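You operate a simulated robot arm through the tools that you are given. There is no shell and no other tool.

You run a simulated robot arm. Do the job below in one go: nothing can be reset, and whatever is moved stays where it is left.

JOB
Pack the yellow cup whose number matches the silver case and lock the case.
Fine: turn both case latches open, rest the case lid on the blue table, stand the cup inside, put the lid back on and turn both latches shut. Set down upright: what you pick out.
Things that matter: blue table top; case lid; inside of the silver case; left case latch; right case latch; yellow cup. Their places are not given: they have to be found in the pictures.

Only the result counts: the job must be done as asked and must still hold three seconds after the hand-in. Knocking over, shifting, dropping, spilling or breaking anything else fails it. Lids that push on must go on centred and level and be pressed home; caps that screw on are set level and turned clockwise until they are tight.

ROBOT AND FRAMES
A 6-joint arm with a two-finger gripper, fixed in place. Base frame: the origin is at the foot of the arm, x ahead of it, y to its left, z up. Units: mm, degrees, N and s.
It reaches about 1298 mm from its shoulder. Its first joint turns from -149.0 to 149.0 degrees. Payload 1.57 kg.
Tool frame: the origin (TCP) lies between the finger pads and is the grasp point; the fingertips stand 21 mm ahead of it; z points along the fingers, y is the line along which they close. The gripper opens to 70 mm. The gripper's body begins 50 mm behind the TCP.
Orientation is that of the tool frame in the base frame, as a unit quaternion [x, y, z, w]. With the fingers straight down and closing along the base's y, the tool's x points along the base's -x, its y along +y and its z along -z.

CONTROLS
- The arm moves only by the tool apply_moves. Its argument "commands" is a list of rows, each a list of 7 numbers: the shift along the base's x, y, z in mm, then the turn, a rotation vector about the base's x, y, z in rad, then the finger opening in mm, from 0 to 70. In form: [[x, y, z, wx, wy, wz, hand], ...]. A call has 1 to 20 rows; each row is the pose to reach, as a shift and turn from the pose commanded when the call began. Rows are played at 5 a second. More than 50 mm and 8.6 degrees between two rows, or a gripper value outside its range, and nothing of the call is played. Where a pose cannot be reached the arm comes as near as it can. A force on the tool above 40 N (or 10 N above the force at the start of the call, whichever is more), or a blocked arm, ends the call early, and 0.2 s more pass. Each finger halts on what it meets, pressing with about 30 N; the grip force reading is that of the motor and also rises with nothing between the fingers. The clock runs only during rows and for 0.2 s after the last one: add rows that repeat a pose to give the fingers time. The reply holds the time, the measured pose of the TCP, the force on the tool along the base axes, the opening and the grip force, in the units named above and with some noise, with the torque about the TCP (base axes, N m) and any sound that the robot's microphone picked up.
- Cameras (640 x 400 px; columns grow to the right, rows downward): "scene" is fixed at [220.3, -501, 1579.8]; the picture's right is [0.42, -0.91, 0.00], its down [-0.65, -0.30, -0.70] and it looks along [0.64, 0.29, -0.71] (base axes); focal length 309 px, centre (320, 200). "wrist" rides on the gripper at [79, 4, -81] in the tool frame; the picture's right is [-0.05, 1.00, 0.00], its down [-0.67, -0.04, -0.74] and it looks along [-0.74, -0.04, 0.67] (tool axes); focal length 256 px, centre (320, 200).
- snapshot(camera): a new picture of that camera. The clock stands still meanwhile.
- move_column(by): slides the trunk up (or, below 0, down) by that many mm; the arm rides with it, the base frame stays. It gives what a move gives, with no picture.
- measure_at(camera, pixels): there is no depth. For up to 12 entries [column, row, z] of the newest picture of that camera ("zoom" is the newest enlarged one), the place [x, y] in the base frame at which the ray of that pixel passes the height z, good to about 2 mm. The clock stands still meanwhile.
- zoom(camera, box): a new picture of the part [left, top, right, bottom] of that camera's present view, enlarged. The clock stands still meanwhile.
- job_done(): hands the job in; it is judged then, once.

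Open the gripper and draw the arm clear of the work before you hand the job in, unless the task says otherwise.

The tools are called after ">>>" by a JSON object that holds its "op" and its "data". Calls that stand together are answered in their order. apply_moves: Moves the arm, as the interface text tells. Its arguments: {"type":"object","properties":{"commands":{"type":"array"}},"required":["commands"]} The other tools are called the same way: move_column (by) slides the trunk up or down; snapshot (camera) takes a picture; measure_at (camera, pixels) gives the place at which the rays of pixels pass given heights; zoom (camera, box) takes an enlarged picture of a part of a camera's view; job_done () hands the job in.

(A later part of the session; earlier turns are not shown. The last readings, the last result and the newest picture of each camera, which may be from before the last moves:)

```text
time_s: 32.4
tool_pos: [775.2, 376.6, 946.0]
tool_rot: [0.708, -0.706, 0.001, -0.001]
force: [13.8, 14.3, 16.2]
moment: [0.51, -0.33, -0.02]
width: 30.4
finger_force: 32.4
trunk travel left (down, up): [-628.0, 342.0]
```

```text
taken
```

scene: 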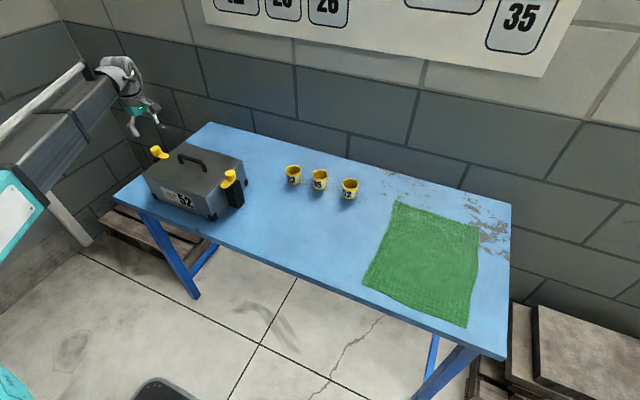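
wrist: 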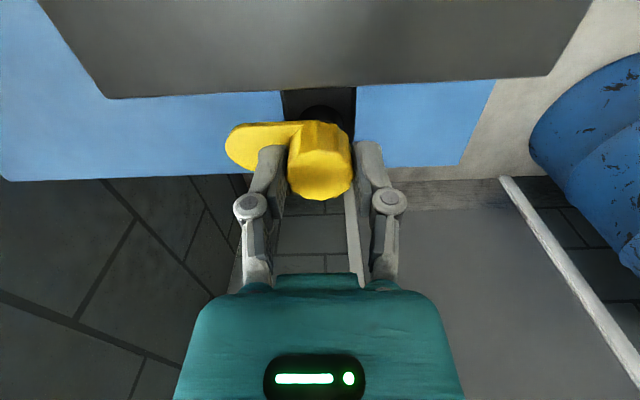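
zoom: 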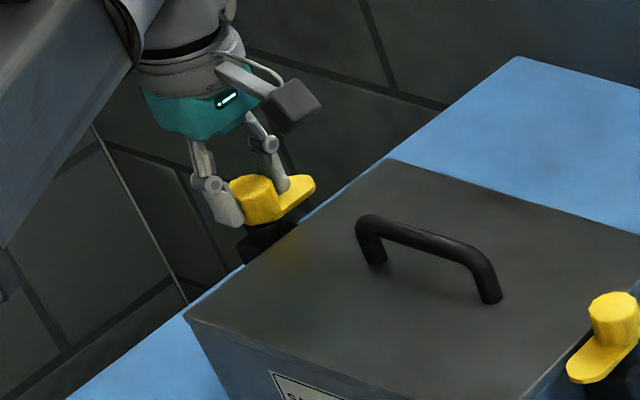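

The left latch now points to +x, off the lid. I open the fingers, raise the trunk 80 mm and move over the handle at about (774,220).

>>> {"op": "apply_moves", "data": {"commands": [[0, 0, 0, 0, 0, 0, 45], [0, 0, 0, 0, 0, 0, 70], [0, 0, 0, 0, 0, 0, 70], [0, 0, 0, 0, 0, 0, 70]]}}

>>> {"op": "move_column", "data": {"by": 80}}

>>> {"op": "apply_moves", "data": {"commands": [[0, -40, 0, 0, 0, 0, 70], [0, -80, 0, 0, 0, 0, 70], [0, -120, 0, 0, 0, 0, 70], [0, -156, 0, 0, 0, 0, 70], [0, -156, 0, 0, 0, 0, 70]]}}

>>> {"op": "snapshot", "data": {"camera": "wrist"}}

>>> {"op": "snapshot", "data": {"camera": "scene"}}

```text
time_s: 33.4
tool_pos: [775.3, 377.2, 946.0]
tool_rot: [0.707, -0.707, 0.0, 0.0]
force: [-0.4, -0.3, 1.0]
moment: [0.0, 0.01, 0.03]
width: 69.9
finger_force: 0.1
trunk travel left (down, up): [-628.0, 342.0]
```

```text
time_s: 34.6
tool_pos: [773.3, 376.1, 1025.5]
tool_rot: [-0.707, 0.707, 0.0, 0.0]
force: [0.2, 0.1, -0.1]
moment: [0.01, 0.01, 0.03]
width: 69.9
finger_force: 0.0
trunk travel left (down, up): [-708.0, 262.0]
```

```text
time_s: 35.8
tool_pos: [776.1, 218.0, 1026.0]
tool_rot: [-0.706, 0.708, -0.001, 0.001]
force: [0.6, 0.1, -0.4]
moment: [-0.02, -0.01, 0.0]
width: 70.0
finger_force: 0.0
trunk travel left (down, up): [-708.0, 262.0]
```

```text
taken
```

wrist: 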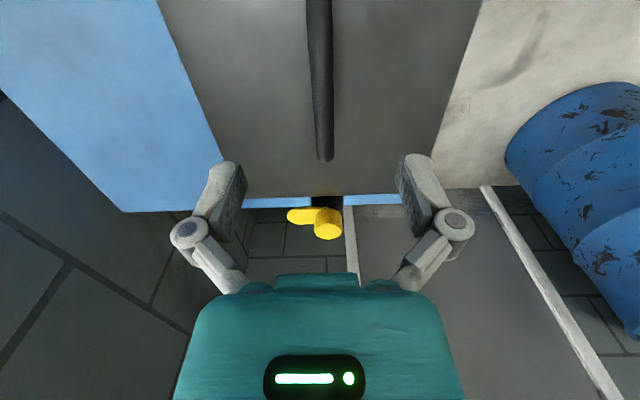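

```text
taken
```

scene: 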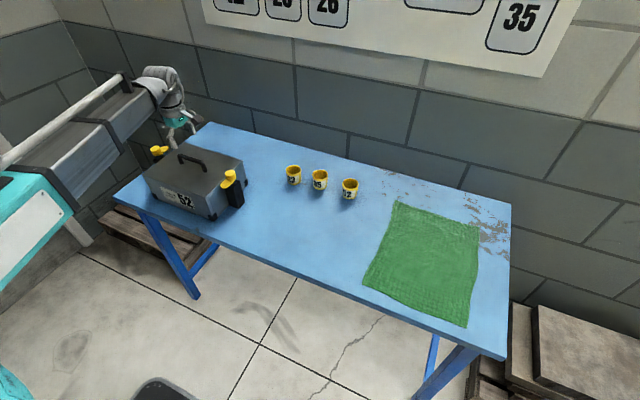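

The handle runs along y, up the middle of the wrist view (column ≈321). I zoom to find its centreline and measure its height from both cameras.

>>> {"op": "zoom", "data": {"camera": "wrist", "box": [220, 0, 420, 180]}}

>>> {"op": "zoom", "data": {"camera": "scene", "box": [150, 130, 250, 212]}}

```text
2.22 times, centred on (320, 90) of wrist
```

zoom: 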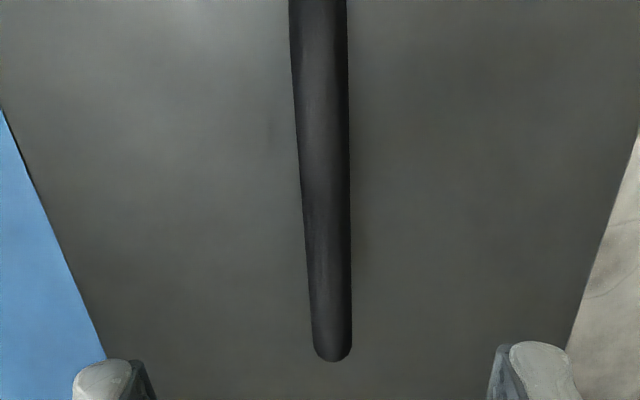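

```text
4.88 times, centred on (200, 171) of scene
```

zoom: 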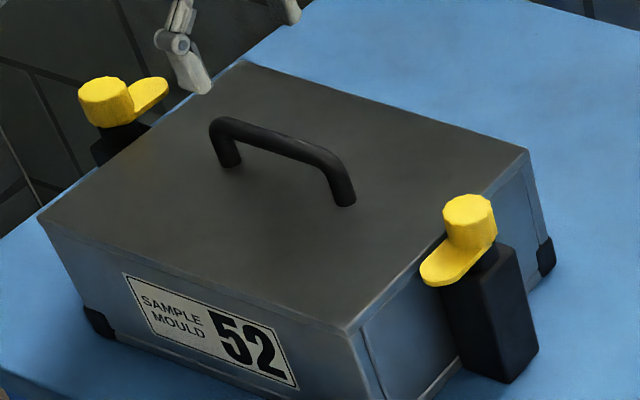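

I measure handle feet and bar points in the scene zoom and the bar centreline in the wrist view.

>>> {"op": "measure_at", "data": {"camera": "zoom", "pixels": [[230, 163, 915], [344, 203, 915], [222, 125, 945], [222, 125, 955], [333, 160, 945], [333, 160, 955]]}}

>>> {"op": "measure_at", "data": {"camera": "wrist", "pixels": [[322, 80, 945], [322, 80, 955], [325.4, 150, 945], [325.4, 150, 955], [324.5, 160, 950]]}}

```text
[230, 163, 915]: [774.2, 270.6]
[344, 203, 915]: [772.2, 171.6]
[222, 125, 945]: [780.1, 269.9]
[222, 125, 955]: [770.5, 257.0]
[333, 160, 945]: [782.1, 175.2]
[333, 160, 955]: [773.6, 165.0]
```

```text
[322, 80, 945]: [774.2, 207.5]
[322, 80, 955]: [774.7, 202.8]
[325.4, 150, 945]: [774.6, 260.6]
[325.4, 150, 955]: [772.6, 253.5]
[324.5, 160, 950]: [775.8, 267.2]
```

Handle bar: x≈774.5, y 170–270 (centre 220), top ≈950, bar ≈14 mm thick. I lower 82 mm to TCP z≈944 (fingertips ≈923, above the lid) and check before closing.

>>> {"op": "move_column", "data": {"by": -82}}

>>> {"op": "snapshot", "data": {"camera": "wrist"}}

>>> {"op": "zoom", "data": {"camera": "scene", "box": [150, 130, 250, 212]}}

```text
time_s: 36.9
tool_pos: [776.8, 218.6, 944.1]
tool_rot: [-0.707, 0.707, -0.001, 0.001]
force: [0.3, 0.1, 0.1]
moment: [0.0, 0.0, -0.01]
width: 69.8
finger_force: 0.1
trunk travel left (down, up): [-626.0, 344.0]
```

```text
taken
```

wrist: 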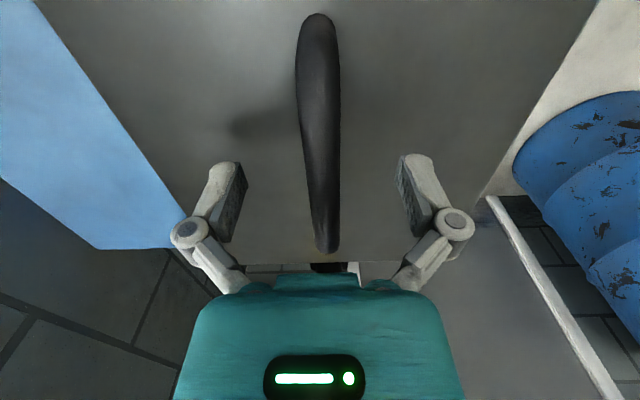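

```text
4.88 times, centred on (200, 171) of scene
```

zoom: 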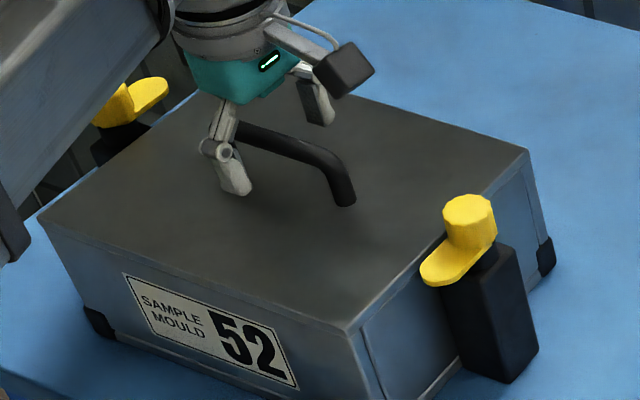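

The bar is centred in the gap (column ≈321 at the TCP row) and no force is felt. I close on the handle.

>>> {"op": "apply_moves", "data": {"commands": [[0, 0, 0, 0, 0, 0, 40], [0, 0, 0, 0, 0, 0, 10], [0, 0, 0, 0, 0, 0, 4], [0, 0, 0, 0, 0, 0, 4], [0, 0, 0, 0, 0, 0, 4], [0, 0, 0, 0, 0, 0, 4]]}}

```text
time_s: 38.3
tool_pos: [776.6, 220.0, 943.7]
tool_rot: [-0.707, 0.708, -0.001, 0.001]
force: [0.1, 0.6, 0.9]
moment: [0.0, -0.05, -0.02]
width: 12.5
finger_force: 30.0
trunk travel left (down, up): [-626.0, 344.0]
```

The handle is held at 12.5 mm. I lift the trunk 30 mm and check that the lid alone comes up.

>>> {"op": "move_column", "data": {"by": 30}}

>>> {"op": "snapshot", "data": {"camera": "scene"}}

>>> {"op": "zoom", "data": {"camera": "scene", "box": [130, 130, 260, 211]}}

```text
time_s: 39.1
tool_pos: [776.8, 218.1, 974.7]
tool_rot: [-0.707, 0.707, 0.0, -0.001]
force: [0.3, -0.3, -3.3]
moment: [0.01, -0.01, 0.01]
width: 12.3
finger_force: 29.8
trunk travel left (down, up): [-656.0, 314.0]
```

```text
taken
```

scene: 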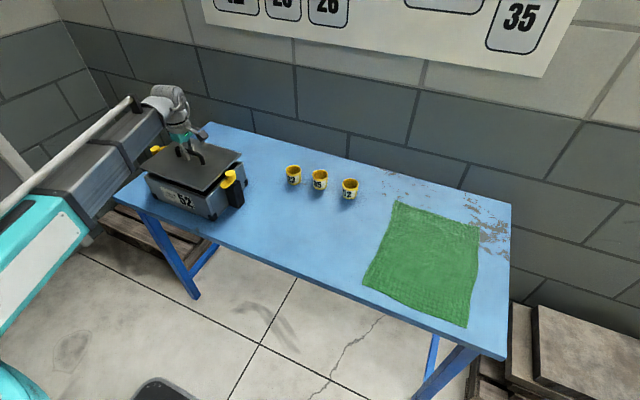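

```text
4.92 times, centred on (195, 170) of scene
```

zoom: 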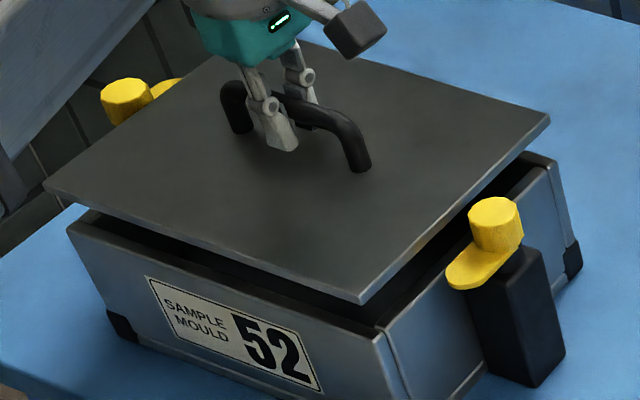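

The lid (about 3.5 N) lifts cleanly. I raise another 45 mm so it clears the knobs.

>>> {"op": "move_column", "data": {"by": 45}}

>>> {"op": "snapshot", "data": {"camera": "scene"}}

```text
time_s: 40.0
tool_pos: [776.7, 219.5, 1019.2]
tool_rot: [0.707, -0.707, 0.0, 0.0]
force: [-0.8, -0.9, -3.8]
moment: [0.0, -0.01, 0.0]
width: 12.4
finger_force: 30.4
trunk travel left (down, up): [-701.0, 269.0]
```

```text
taken
```

scene: 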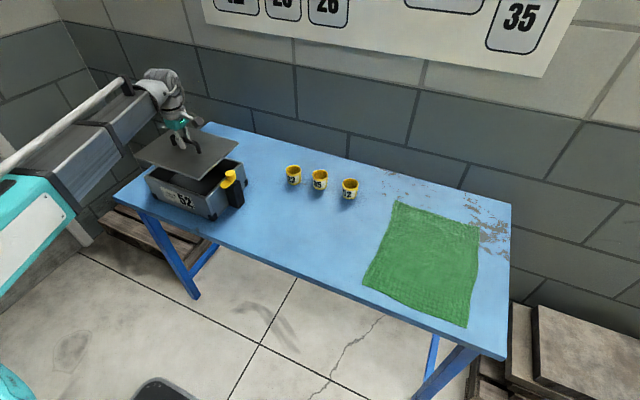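

The lid hangs level at z≈1019. I carry it to the free blue area, centred near (760,-165), in 30 mm steps.

>>> {"op": "apply_moves", "data": {"commands": [[0, -10, 0, 0, 0, 0, 4], [-1, -30, 0, 0, 0, 0, 4], [-2, -60, 0, 0, 0, 0, 4], [-3, -90, 0, 0, 0, 0, 4], [-4, -120, 0, 0, 0, 0, 4], [-5, -150, 0, 0, 0, 0, 4], [-6, -180, 0, 0, 0, 0, 4], [-8, -210, 0, 0, 0, 0, 4], [-9, -240, 0, 0, 0, 0, 4], [-10, -270, 0, 0, 0, 0, 4], [-11, -300, 0, 0, 0, 0, 4], [-12, -330, 0, 0, 0, 0, 4], [-14, -355, 0, 0, 0, 0, 4], [-15, -375, 0, 0, 0, 0, 4], [-15, -385, 0, 0, 0, 0, 4], [-15, -385, 0, 0, 0, 0, 4]]}}

>>> {"op": "snapshot", "data": {"camera": "scene"}}

>>> {"op": "snapshot", "data": {"camera": "wrist"}}

```text
time_s: 43.4
tool_pos: [760.4, -166.4, 1018.8]
tool_rot: [0.707, -0.707, 0.0, 0.0]
force: [-0.3, 0.1, -4.2]
moment: [-0.02, 0.0, -0.01]
width: 12.6
finger_force: 30.5
trunk travel left (down, up): [-701.0, 269.0]
```

```text
taken
```

scene: 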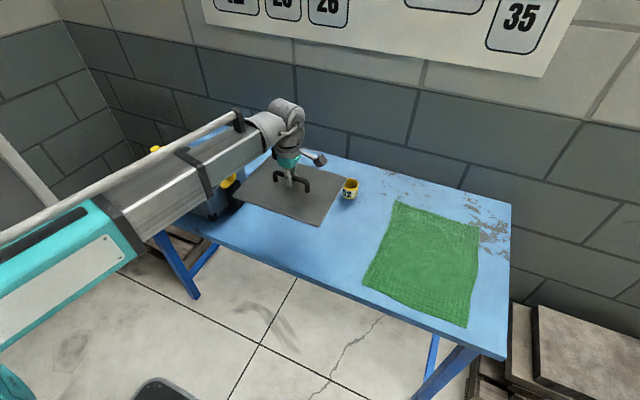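

```text
taken
```

wrist: 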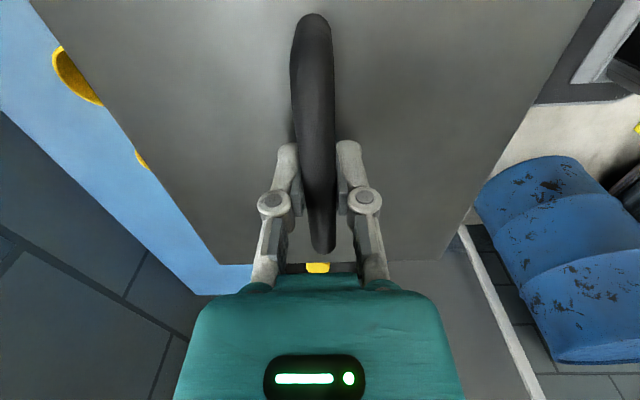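

The lid is over free blue table (x≈662–858, y≈-296 to -36), with the cups beyond at x>937. I lower 140 mm and check before feeling for the table.

>>> {"op": "move_column", "data": {"by": -140}}

>>> {"op": "snapshot", "data": {"camera": "scene"}}

>>> {"op": "zoom", "data": {"camera": "scene", "box": [220, 130, 380, 250]}}

```text
time_s: 45.0
tool_pos: [760.3, -166.3, 879.5]
tool_rot: [-0.707, 0.707, 0.0, 0.0]
force: [-0.6, 0.7, -3.4]
moment: [0.02, 0.0, 0.01]
width: 12.2
finger_force: 30.0
trunk travel left (down, up): [-561.0, 409.0]
```

```text
taken
```

scene: 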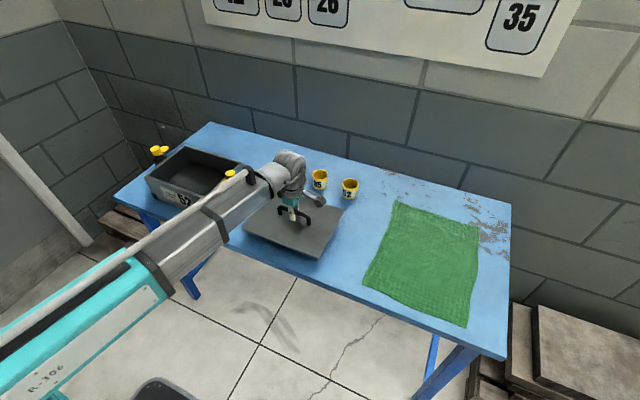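

```text
3.33 times, centred on (300, 190) of scene
```

zoom: 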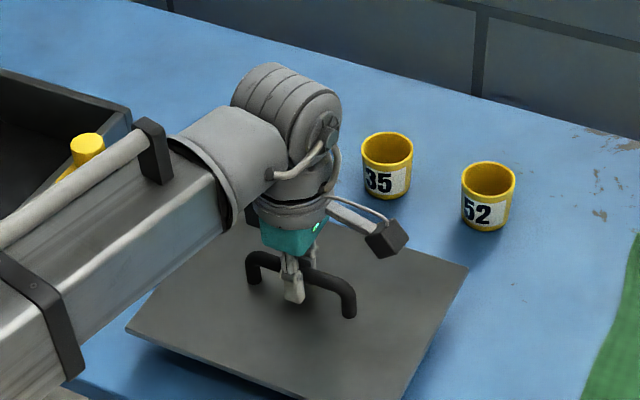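

The lid hangs level over the blue table with plenty of clearance to cups 35 and 52. I lower 22 mm more, then in small steps to feel contact.

>>> {"op": "move_column", "data": {"by": -22}}

>>> {"op": "zoom", "data": {"camera": "scene", "box": [220, 130, 380, 270]}}

```text
time_s: 45.7
tool_pos: [759.9, -167.2, 856.4]
tool_rot: [0.707, -0.707, 0.0, -0.001]
force: [-0.5, 0.3, -3.6]
moment: [0.02, 0.03, -0.03]
width: 12.2
finger_force: 30.1
trunk travel left (down, up): [-539.0, 431.0]
```

```text
2.86 times, centred on (300, 200) of scene
```

zoom: 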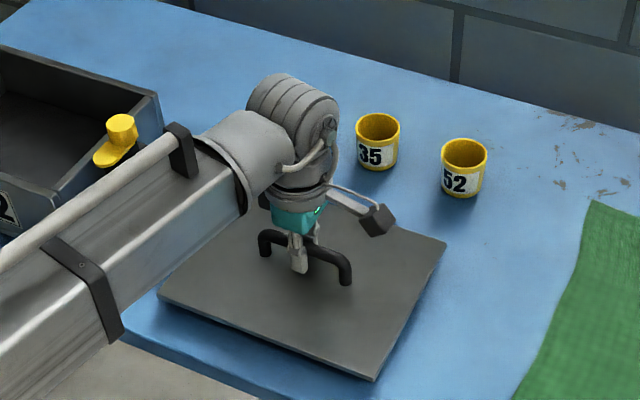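

Still hanging free (about -3.6 N), with a small gap to its shadow. I go down 5 mm at a time.

>>> {"op": "move_column", "data": {"by": -5}}

>>> {"op": "move_column", "data": {"by": -3}}

```text
time_s: 46.3
tool_pos: [760.5, -167.5, 852.4]
tool_rot: [-0.707, 0.707, 0.0, -0.001]
force: [-0.3, 1.2, -5.2]
moment: [0.0, 0.0, -0.01]
width: 12.4
finger_force: 29.9
trunk travel left (down, up): [-534.0, 436.0]
```

```text
time_s: 46.8
tool_pos: [761.0, -166.3, 851.0]
tool_rot: [-0.707, 0.707, 0.0, 0.001]
force: [7.2, -2.4, 17.5]
moment: [0.26, 0.0, -0.02]
width: 12.4
finger_force: 29.9
trunk travel left (down, up): [-531.0, 439.0]
```

Contact: force +17.5 N at TCP z≈851, so the lid is on the table. I back off 1.5 mm to ease the press and open the fingers.

>>> {"op": "move_column", "data": {"by": 0}}

>>> {"op": "move_column", "data": {"by": 1.5}}

```text
time_s: 47.3
tool_pos: [758.8, -166.3, 850.1]
tool_rot: [0.708, -0.706, 0.001, 0.0]
force: [9.0, -1.7, 19.8]
moment: [0.03, -0.01, -0.06]
width: 12.7
finger_force: 30.0
trunk travel left (down, up): [-531.0, 439.0]
```

```text
time_s: 47.8
tool_pos: [760.0, -166.1, 849.5]
tool_rot: [0.707, -0.707, 0.0, -0.001]
force: [0.5, 0.3, -3.3]
moment: [-0.01, -0.02, 0.02]
width: 12.5
finger_force: 30.1
trunk travel left (down, up): [-532.0, 438.0]
```

The lid is now just at the surface. I lower 0.6 mm for light contact and open the hand.

>>> {"op": "move_column", "data": {"by": -0.6}}

>>> {"op": "apply_moves", "data": {"commands": [[0, 0, 0, 0, 0, 0, 25], [0, 0, 0, 0, 0, 0, 45], [0, 0, 0, 0, 0, 0, 60], [0, 0, 0, 0, 0, 0, 60]]}}

>>> {"op": "snapshot", "data": {"camera": "wrist"}}

```text
time_s: 48.3
tool_pos: [760.2, -167.1, 850.1]
tool_rot: [0.708, -0.707, -0.001, 0.0]
force: [0.0, 0.1, -2.1]
moment: [-0.15, 0.0, -0.06]
width: 12.7
finger_force: 30.3
trunk travel left (down, up): [-532.0, 438.0]
```

```text
time_s: 49.3
tool_pos: [760.0, -167.0, 849.8]
tool_rot: [-0.707, 0.707, -0.001, 0.0]
force: [0.0, 1.5, 0.3]
moment: [0.0, 0.01, -0.06]
width: 60.1
finger_force: 0.0
trunk travel left (down, up): [-532.0, 438.0]
```

```text
taken
```

wrist: 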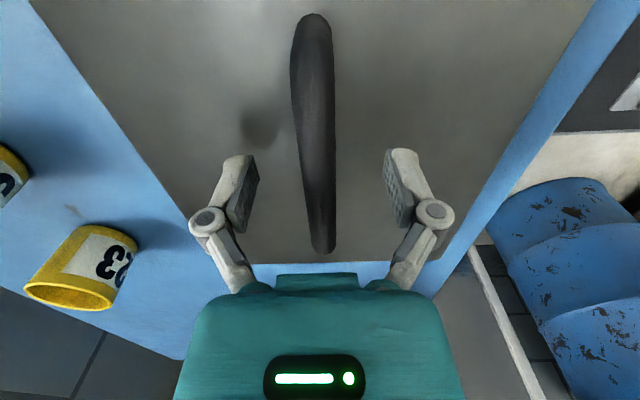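

The lid rests on the table and the fingers are clear of the handle. I raise 115 mm and then move over cup 52 near (978,-268).

>>> {"op": "move_column", "data": {"by": 115}}

>>> {"op": "apply_moves", "data": {"commands": [[40, -18, 0, 0, 0, 0, 70], [80, -37, 0, 0, 0, 0, 70], [120, -55, 0, 0, 0, 0, 70], [160, -74, 0, 0, 0, 0, 70], [195, -90, 0, 0, 0, 0, 70], [217, -101, 0, 0, 0, 0, 70], [217, -101, 0, 0, 0, 0, 70]]}}

>>> {"op": "snapshot", "data": {"camera": "wrist"}}

>>> {"op": "snapshot", "data": {"camera": "scene"}}

```text
time_s: 50.8
tool_pos: [760.9, -167.7, 964.7]
tool_rot: [-0.707, 0.707, 0.0, 0.001]
force: [0.1, -0.5, -1.1]
moment: [-0.01, 0.0, -0.01]
width: 60.3
finger_force: 0.0
trunk travel left (down, up): [-647.0, 323.0]
```

```text
time_s: 52.4
tool_pos: [978.0, -268.8, 965.0]
tool_rot: [-0.707, 0.707, 0.0, 0.0]
force: [0.4, -0.1, -0.3]
moment: [-0.01, 0.0, -0.02]
width: 69.9
finger_force: 0.1
trunk travel left (down, up): [-647.0, 323.0]
```

```text
taken
```

wrist: 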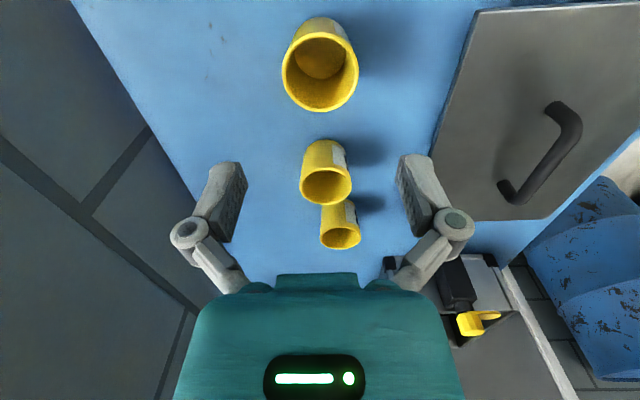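

```text
taken
```

scene: 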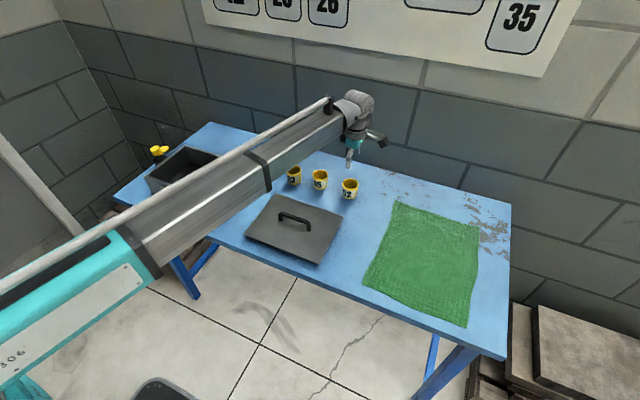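

Cup 52's rim is seen at about (320,70) in the wrist view. I zoom and measure its rim centre and bottom.

>>> {"op": "zoom", "data": {"camera": "wrist", "box": [250, 0, 390, 120]}}

>>> {"op": "zoom", "data": {"camera": "scene", "box": [310, 140, 390, 205]}}

```text
3.33 times, centred on (320, 60) of wrist
```

zoom: 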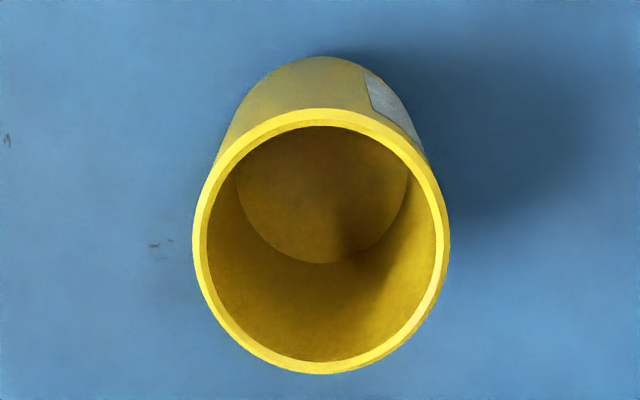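

```text
6.15 times, centred on (350, 172) of scene
```

zoom: 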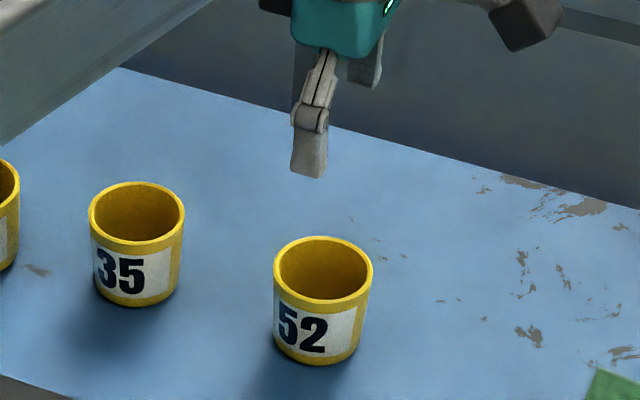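

The rim centre sits at wrist (320.2,72.3); outer diameter ≈55 mm. I triangulate its position and height with the scene view (350.5,183.6).

>>> {"op": "measure_at", "data": {"camera": "wrist", "pixels": [[320.2, 72.3, 850], [320.2, 72.3, 860], [320.2, 72.3, 870], [281.5, 72.3, 860], [359, 72.3, 860], [300, 38, 815], [318, 17, 815]]}}

>>> {"op": "measure_at", "data": {"camera": "scene", "pixels": [[350.5, 183.6, 850], [350.5, 183.6, 860], [350.5, 183.6, 870], [349.5, 198.8, 805], [349.5, 198.8, 815]]}}

```text
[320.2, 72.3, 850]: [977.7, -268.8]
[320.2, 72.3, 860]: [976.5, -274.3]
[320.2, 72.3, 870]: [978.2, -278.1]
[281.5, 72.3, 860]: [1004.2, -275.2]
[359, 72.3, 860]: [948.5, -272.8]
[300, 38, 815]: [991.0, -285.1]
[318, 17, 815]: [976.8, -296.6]
```

```text
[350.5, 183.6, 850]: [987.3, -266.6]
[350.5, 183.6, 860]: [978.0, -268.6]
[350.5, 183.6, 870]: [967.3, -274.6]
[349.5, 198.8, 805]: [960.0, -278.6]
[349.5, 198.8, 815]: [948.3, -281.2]
```

Cup 52: rim centre ≈(977.5,-271.5), rim z≈859, table ≈814. I shift -2.7 mm in y and lower 74 mm so the fingertips stop just above the rim, then check alignment.

>>> {"op": "apply_moves", "data": {"commands": [[0, -2.7, 0, 0, 0, 0, 70], [0, -2.7, 0, 0, 0, 0, 70]]}}

>>> {"op": "move_column", "data": {"by": -74}}

>>> {"op": "snapshot", "data": {"camera": "wrist"}}

>>> {"op": "zoom", "data": {"camera": "scene", "box": [310, 140, 390, 205]}}

```text
time_s: 53.0
tool_pos: [977.1, -270.8, 964.9]
tool_rot: [-0.707, 0.707, -0.001, 0.0]
force: [0.7, 0.1, 0.1]
moment: [0.01, 0.01, 0.0]
width: 70.1
finger_force: 0.0
trunk travel left (down, up): [-647.0, 323.0]
```

```text
time_s: 54.1
tool_pos: [977.2, -271.0, 891.3]
tool_rot: [0.707, -0.707, 0.001, 0.0]
force: [-0.1, -0.2, -0.1]
moment: [0.0, 0.01, -0.02]
width: 70.1
finger_force: 0.2
trunk travel left (down, up): [-573.0, 397.0]
```

```text
taken
```

wrist: 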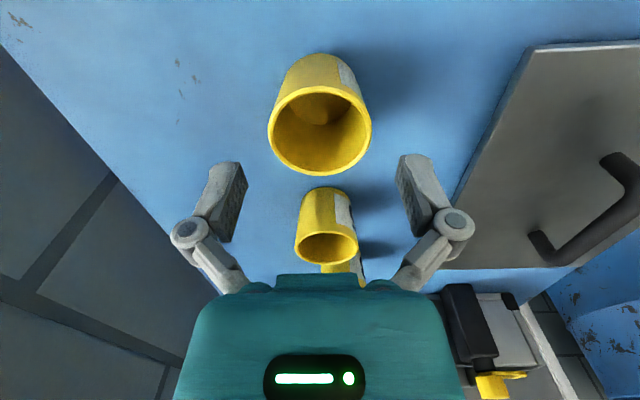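

```text
6.15 times, centred on (350, 172) of scene
```

zoom: 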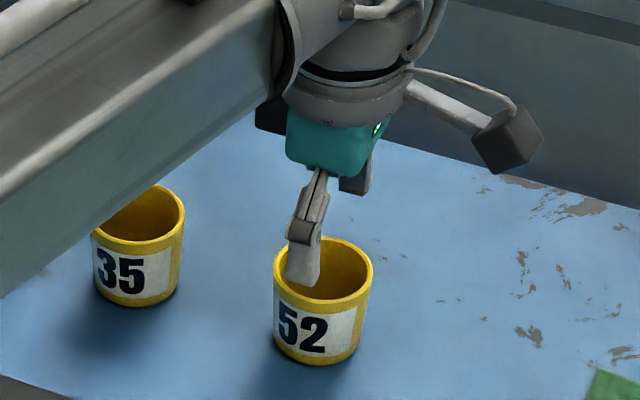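

Rim edges look centred left-right (≈320). I zoom to measure the rim's near and far edges precisely to verify the y alignment.

>>> {"op": "zoom", "data": {"camera": "wrist", "box": [220, 40, 420, 200]}}

```text
2.50 times, centred on (320, 120) of wrist
```

zoom: 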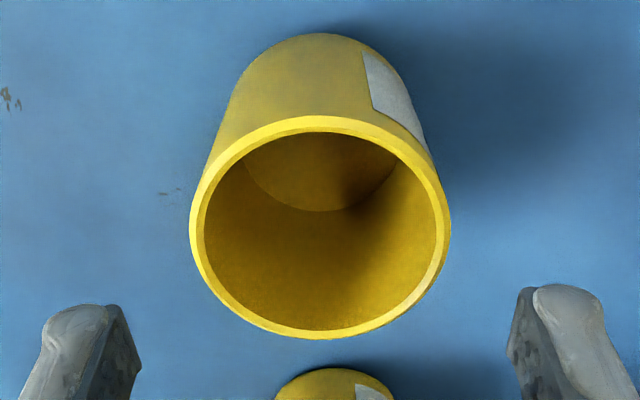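

The rim is centred in x and within ~1 mm in y. I lower 43 mm to TCP z≈848 so the pads flank the cup, then check.

>>> {"op": "move_column", "data": {"by": -43}}

>>> {"op": "snapshot", "data": {"camera": "wrist"}}

>>> {"op": "zoom", "data": {"camera": "scene", "box": [290, 130, 390, 212]}}

```text
time_s: 54.9
tool_pos: [976.5, -270.9, 848.7]
tool_rot: [-0.707, 0.707, 0.0, 0.0]
force: [-0.6, -0.4, -0.1]
moment: [0.0, 0.02, 0.01]
width: 70.0
finger_force: 0.1
trunk travel left (down, up): [-530.0, 440.0]
```

```text
taken
```

wrist: 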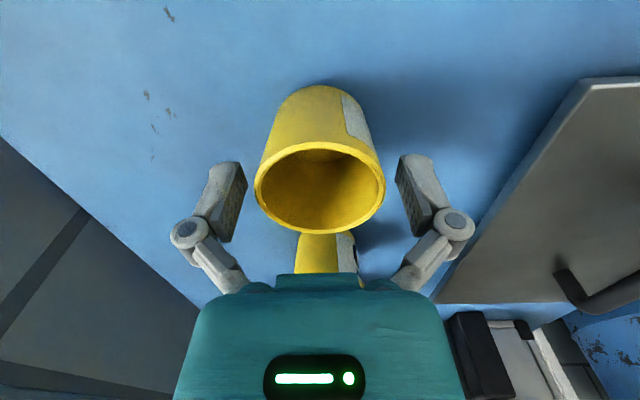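

```text
4.88 times, centred on (340, 171) of scene
```

zoom: 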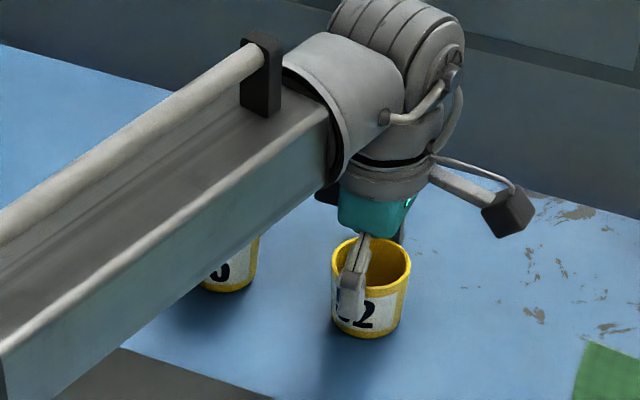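

The cup sits between the pads. Before closing I check the beam's height over the lid handle by measuring its lower edge point at scene (342,169).

>>> {"op": "measure_at", "data": {"camera": "scene", "pixels": [[342, 169, 900], [342, 169, 950], [342, 169, 1000], [271, 240, 900], [271, 240, 950], [271, 240, 1000]]}}

>>> {"op": "snapshot", "data": {"camera": "scene"}}

```text
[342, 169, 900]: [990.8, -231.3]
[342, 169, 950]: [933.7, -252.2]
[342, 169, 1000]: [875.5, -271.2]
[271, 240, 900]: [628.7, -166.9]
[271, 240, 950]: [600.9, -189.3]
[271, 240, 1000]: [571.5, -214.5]
```

```text
taken
```

scene: 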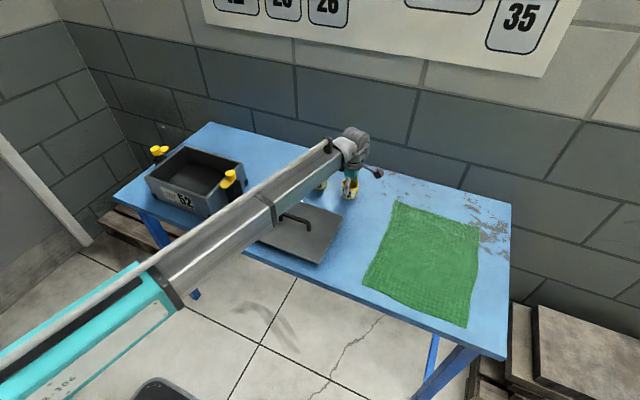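

The beam's underside is around z≈950–1000, well above the lid handle. I close on the cup.

>>> {"op": "apply_moves", "data": {"commands": [[0, 0, 0, 0, 0, 0, 62], [0, 0, 0, 0, 0, 0, 50], [0, 0, 0, 0, 0, 0, 45], [0, 0, 0, 0, 0, 0, 45]]}}

>>> {"op": "move_column", "data": {"by": 20}}

>>> {"op": "snapshot", "data": {"camera": "wrist"}}

>>> {"op": "zoom", "data": {"camera": "scene", "box": [290, 130, 390, 212]}}

```text
time_s: 55.9
tool_pos: [977.5, -271.5, 848.1]
tool_rot: [0.707, -0.707, 0.002, 0.0]
force: [1.2, 0.1, 3.0]
moment: [0.01, -0.06, -0.03]
width: 53.4
finger_force: 30.2
trunk travel left (down, up): [-530.0, 440.0]
```

```text
time_s: 56.6
tool_pos: [977.1, -270.1, 866.5]
tool_rot: [0.707, -0.707, 0.0, 0.0]
force: [0.3, -0.2, -1.3]
moment: [0.0, 0.01, -0.01]
width: 53.4
finger_force: 30.0
trunk travel left (down, up): [-550.0, 420.0]
```

```text
taken
```

wrist: 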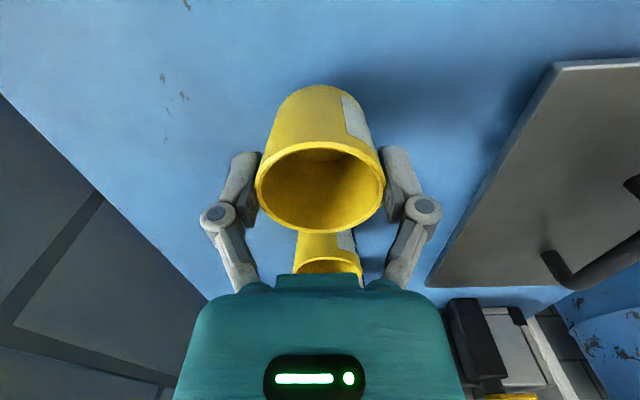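

```text
4.88 times, centred on (340, 171) of scene
```

zoom: 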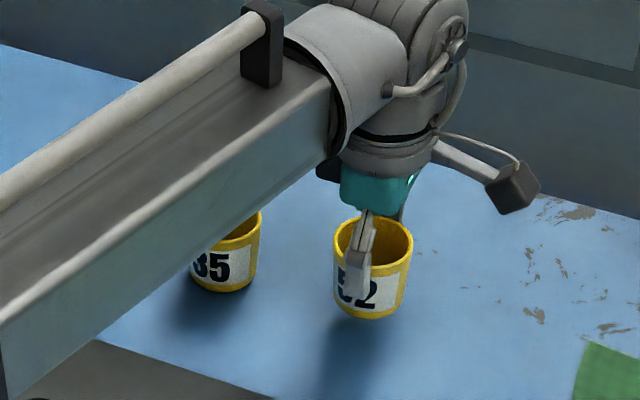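

The cup (about 1.3 N) is lifted upright. I raise the trunk 140 mm so its bottom clears the knobs, then carry it toward the case at about (774,220).

>>> {"op": "move_column", "data": {"by": 140}}

>>> {"op": "apply_moves", "data": {"commands": [[-6, 14, 0, 0, 0, 0, 45], [-20, 47, 0, 0, 0, 0, 45], [-34, 82, 0, 0, 0, 0, 45], [-48, 117, 0, 0, 0, 0, 45], [-62, 152, 0, 0, 0, 0, 45], [-77, 187, 0, 0, 0, 0, 45], [-91, 222, 0, 0, 0, 0, 45], [-106, 257, 0, 0, 0, 0, 45], [-120, 292, 0, 0, 0, 0, 45], [-135, 327, 0, 0, 0, 0, 45], [-149, 362, 0, 0, 0, 0, 45], [-164, 397, 0, 0, 0, 0, 45], [-178, 432, 0, 0, 0, 0, 45], [-190, 462, 0, 0, 0, 0, 45], [-200, 486, 0, 0, 0, 0, 45], [-203, 491, 0, 0, 0, 0, 45], [-203, 491, 0, 0, 0, 0, 45]]}}

>>> {"op": "snapshot", "data": {"camera": "wrist"}}

>>> {"op": "snapshot", "data": {"camera": "scene"}}

```text
time_s: 58.3
tool_pos: [978.2, -270.2, 1009.1]
tool_rot: [0.707, -0.707, 0.001, -0.001]
force: [0.8, 0.1, -0.1]
moment: [0.0, 0.01, 0.01]
width: 53.4
finger_force: 30.2
trunk travel left (down, up): [-690.0, 280.0]
```

```text
time_s: 61.9
tool_pos: [772.9, 218.9, 1007.4]
tool_rot: [0.708, -0.707, 0.001, -0.001]
force: [-0.7, -0.3, -0.1]
moment: [0.0, 0.02, 0.03]
width: 53.5
finger_force: 29.6
trunk travel left (down, up): [-690.0, 280.0]
```

```text
taken
```

wrist: 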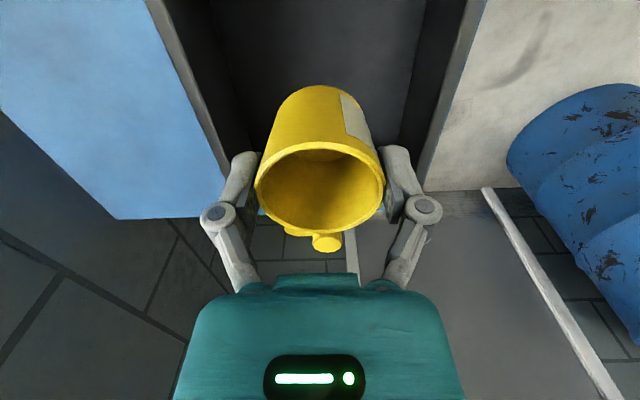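

```text
taken
```

scene: 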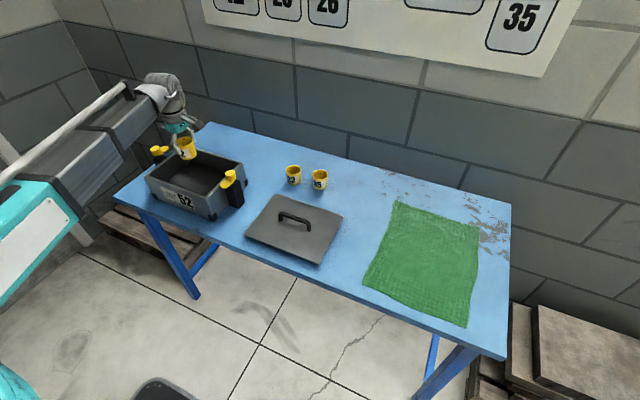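

The cup hangs over the case. I zoom in to see the case interior and clearance.

>>> {"op": "zoom", "data": {"camera": "scene", "box": [130, 120, 260, 225]}}

>>> {"op": "zoom", "data": {"camera": "scene", "box": [235, 150, 395, 280]}}

```text
3.81 times, centred on (195, 172) of scene
```

zoom: 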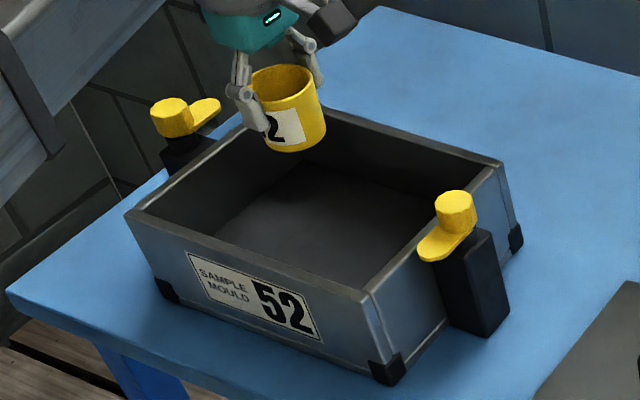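

```text
3.08 times, centred on (315, 215) of scene
```

zoom: 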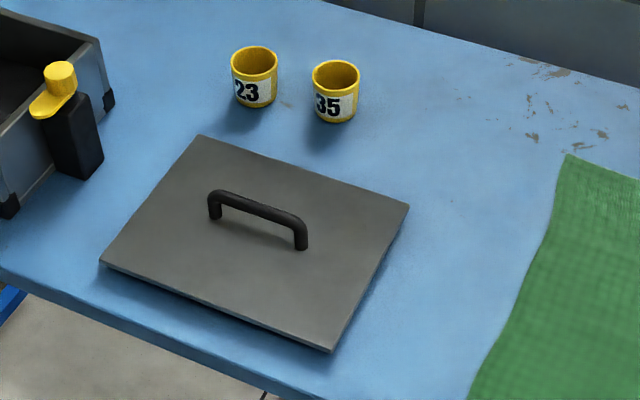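

The case is empty. I lower 130 mm into its middle, then in small steps to feel the floor.

>>> {"op": "move_column", "data": {"by": -130}}

>>> {"op": "zoom", "data": {"camera": "scene", "box": [130, 120, 260, 225]}}

```text
time_s: 63.5
tool_pos: [774.0, 218.9, 878.8]
tool_rot: [0.707, -0.707, 0.0, 0.0]
force: [2.7, 1.1, 11.9]
moment: [0.01, -0.01, -0.05]
width: 52.8
finger_force: 29.8
trunk travel left (down, up): [-560.0, 410.0]
```

```text
3.81 times, centred on (195, 172) of scene
```

zoom: 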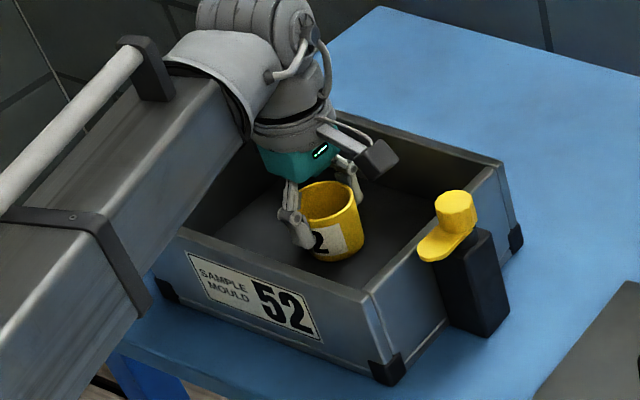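

Force rose to +12 N at TCP z≈879, about 30 mm above the height used on the table, so something is touched. I check whether the cup bottom is on the case floor by measuring the cup's rim and bottom edge in the scene view.

>>> {"op": "measure_at", "data": {"camera": "zoom", "pixels": [[335, 263, 815], [335, 263, 830], [335, 263, 845], [330, 203, 870], [330, 203, 880], [330, 203, 890]]}}

>>> {"op": "snapshot", "data": {"camera": "wrist"}}

>>> {"op": "zoom", "data": {"camera": "scene", "box": [175, 145, 235, 194]}}

```text
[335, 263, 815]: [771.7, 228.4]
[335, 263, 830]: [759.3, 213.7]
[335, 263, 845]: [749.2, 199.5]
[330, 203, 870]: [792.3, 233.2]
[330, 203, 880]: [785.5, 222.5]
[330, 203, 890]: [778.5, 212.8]
```

```text
taken
```

wrist: 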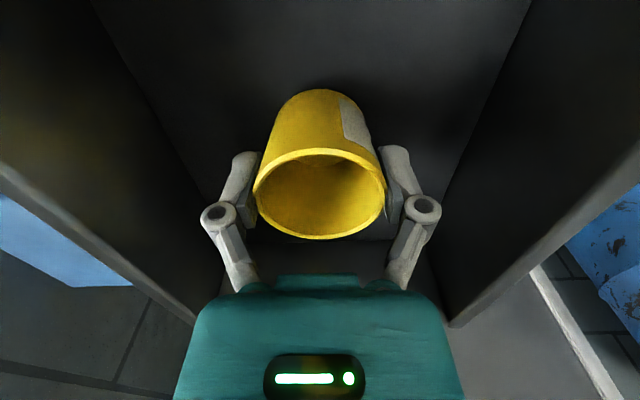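

```text
8.16 times, centred on (205, 170) of scene
```

zoom: 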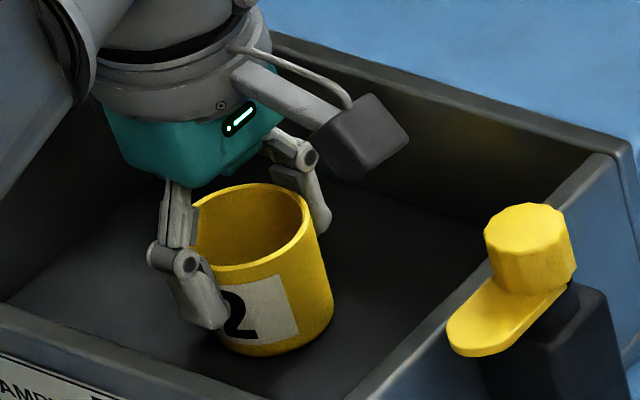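

The rim sits about 4 mm higher in the fingers than before, so the cup bottom has reached the case floor (≈845) and slid slightly up in the grip; it still looks upright. I ease off 1 mm and check.

>>> {"op": "move_column", "data": {"by": 1}}

>>> {"op": "zoom", "data": {"camera": "wrist", "box": [200, 60, 440, 260]}}

```text
time_s: 64.0
tool_pos: [773.9, 219.3, 879.9]
tool_rot: [-0.707, 0.707, -0.001, 0.0]
force: [-0.9, -0.9, 0.1]
moment: [0.0, 0.04, -0.02]
width: 53.0
finger_force: 29.7
trunk travel left (down, up): [-561.0, 409.0]
```

```text
2.00 times, centred on (320, 160) of wrist
```

zoom: 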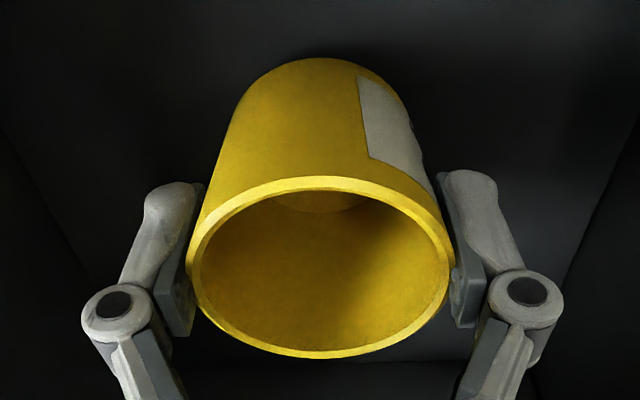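

Force is back to ~0 with the cup standing on the floor. I open the fingers gently.

>>> {"op": "apply_moves", "data": {"commands": [[0, 0, 0, 0, 0, 0, 56], [0, 0, 0, 0, 0, 0, 60], [0, 0, 0, 0, 0, 0, 66], [0, 0, 0, 0, 0, 0, 70], [0, 0, 0, 0, 0, 0, 70]]}}

>>> {"op": "zoom", "data": {"camera": "wrist", "box": [200, 60, 440, 260]}}

>>> {"op": "zoom", "data": {"camera": "scene", "box": [175, 145, 235, 194]}}

```text
time_s: 65.2
tool_pos: [774.7, 219.8, 878.9]
tool_rot: [-0.707, 0.708, -0.001, 0.0]
force: [0.1, -1.0, 0.3]
moment: [0.01, -0.01, 0.01]
width: 70.0
finger_force: 0.2
trunk travel left (down, up): [-561.0, 409.0]
```

```text
2.00 times, centred on (320, 160) of wrist
```

zoom: 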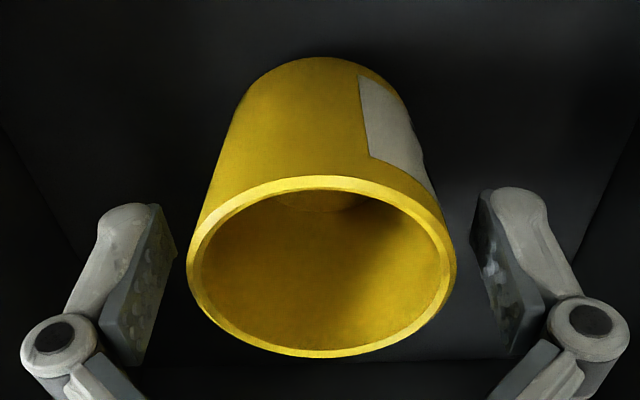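

```text
8.16 times, centred on (205, 170) of scene
```

zoom: 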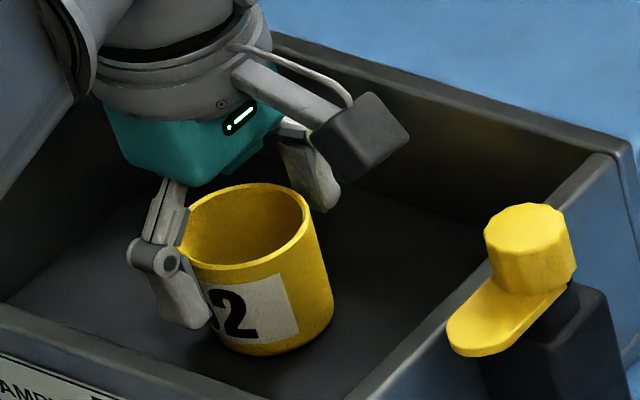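

The cup stands upright and free in the case. I raise the trunk 130 mm straight up and check.

>>> {"op": "move_column", "data": {"by": 130}}

>>> {"op": "zoom", "data": {"camera": "scene", "box": [130, 120, 260, 225]}}

>>> {"op": "snapshot", "data": {"camera": "wrist"}}

```text
time_s: 66.8
tool_pos: [775.2, 220.3, 1007.5]
tool_rot: [0.708, -0.707, 0.0, -0.001]
force: [0.0, 0.2, 0.2]
moment: [0.0, -0.01, 0.0]
width: 69.8
finger_force: 0.0
trunk travel left (down, up): [-691.0, 279.0]
```

```text
3.81 times, centred on (195, 172) of scene
```

zoom: 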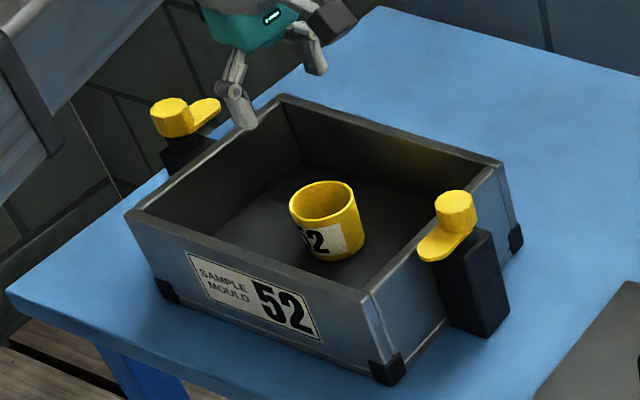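

```text
taken
```

wrist: 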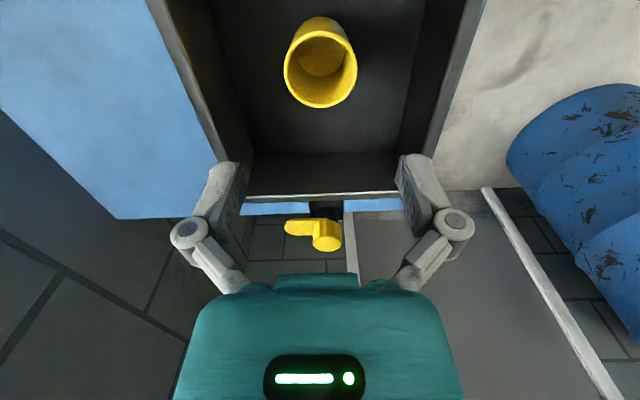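

Cup 52 stands upright inside the case. I return above the lid handle by the recorded shift (-14,-387.3).

>>> {"op": "apply_moves", "data": {"commands": [[0, -15, 0, 0, 0, 0, 70], [-1, -50, 0, 0, 0, 0, 70], [-3, -90, 0, 0, 0, 0, 70], [-5, -130, 0, 0, 0, 0, 70], [-6, -170, 0, 0, 0, 0, 70], [-8, -210, 0, 0, 0, 0, 70], [-9, -250, 0, 0, 0, 0, 70], [-11, -290, 0, 0, 0, 0, 70], [-12, -330, 0, 0, 0, 0, 70], [-13, -365, 0, 0, 0, 0, 70], [-14, -387.3, 0, 0, 0, 0, 70], [-14, -387.3, 0, 0, 0, 0, 70]]}}

>>> {"op": "move_column", "data": {"by": -100}}

>>> {"op": "snapshot", "data": {"camera": "wrist"}}

>>> {"op": "snapshot", "data": {"camera": "scene"}}

```text
time_s: 69.3
tool_pos: [761.3, -168.7, 1007.7]
tool_rot: [0.707, -0.707, 0.001, -0.001]
force: [0.2, -0.3, -0.1]
moment: [0.0, 0.0, 0.01]
width: 70.2
finger_force: 0.0
trunk travel left (down, up): [-691.0, 279.0]
```

```text
time_s: 70.7
tool_pos: [760.6, -168.1, 909.5]
tool_rot: [0.707, -0.707, 0.002, -0.001]
force: [0.9, -0.4, 0.2]
moment: [0.0, -0.01, 0.0]
width: 70.0
finger_force: 0.0
trunk travel left (down, up): [-591.0, 379.0]
```

```text
taken
```

wrist: 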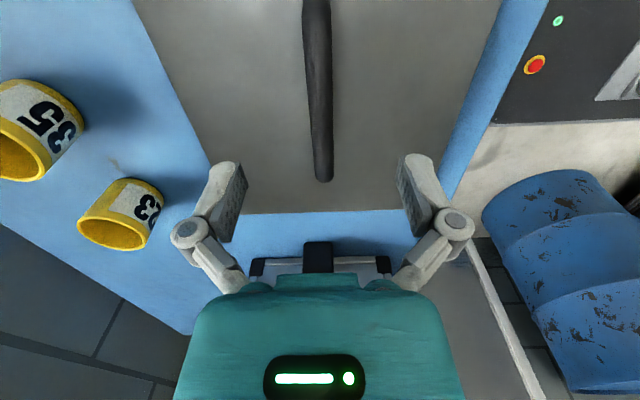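

```text
taken
```

scene: 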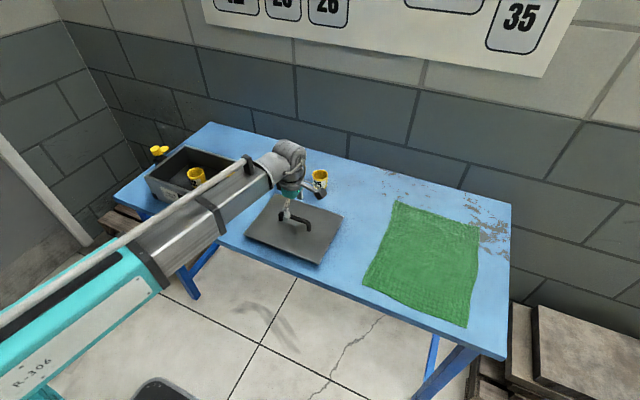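

The handle bar is in line with the gap (column ≈318). I lower 59 mm back to the height where the handle was released.

>>> {"op": "move_column", "data": {"by": -59}}

>>> {"op": "snapshot", "data": {"camera": "wrist"}}

```text
time_s: 71.7
tool_pos: [759.4, -167.9, 850.5]
tool_rot: [0.707, -0.707, 0.0, 0.0]
force: [-0.3, 0.0, 0.3]
moment: [0.04, 0.01, 0.01]
width: 70.1
finger_force: 0.1
trunk travel left (down, up): [-532.0, 438.0]
```

```text
taken
```

wrist: 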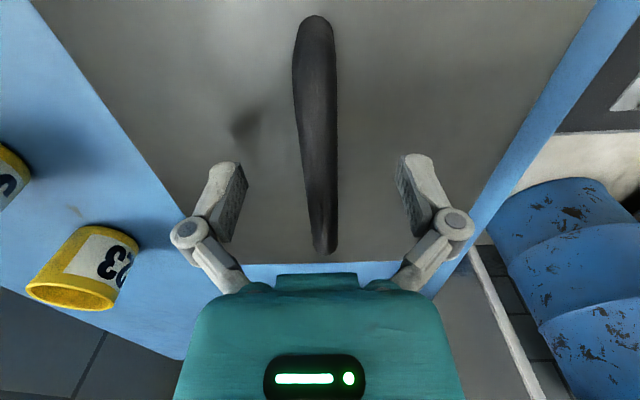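

The bar is slightly right of the mid-gap compared with when it was held. I zoom to measure the offset before gripping.

>>> {"op": "zoom", "data": {"camera": "wrist", "box": [200, 100, 440, 260]}}

```text
2.50 times, centred on (320, 180) of wrist
```

zoom: 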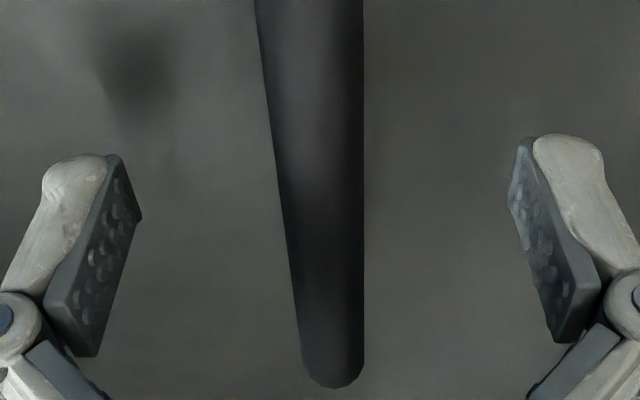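

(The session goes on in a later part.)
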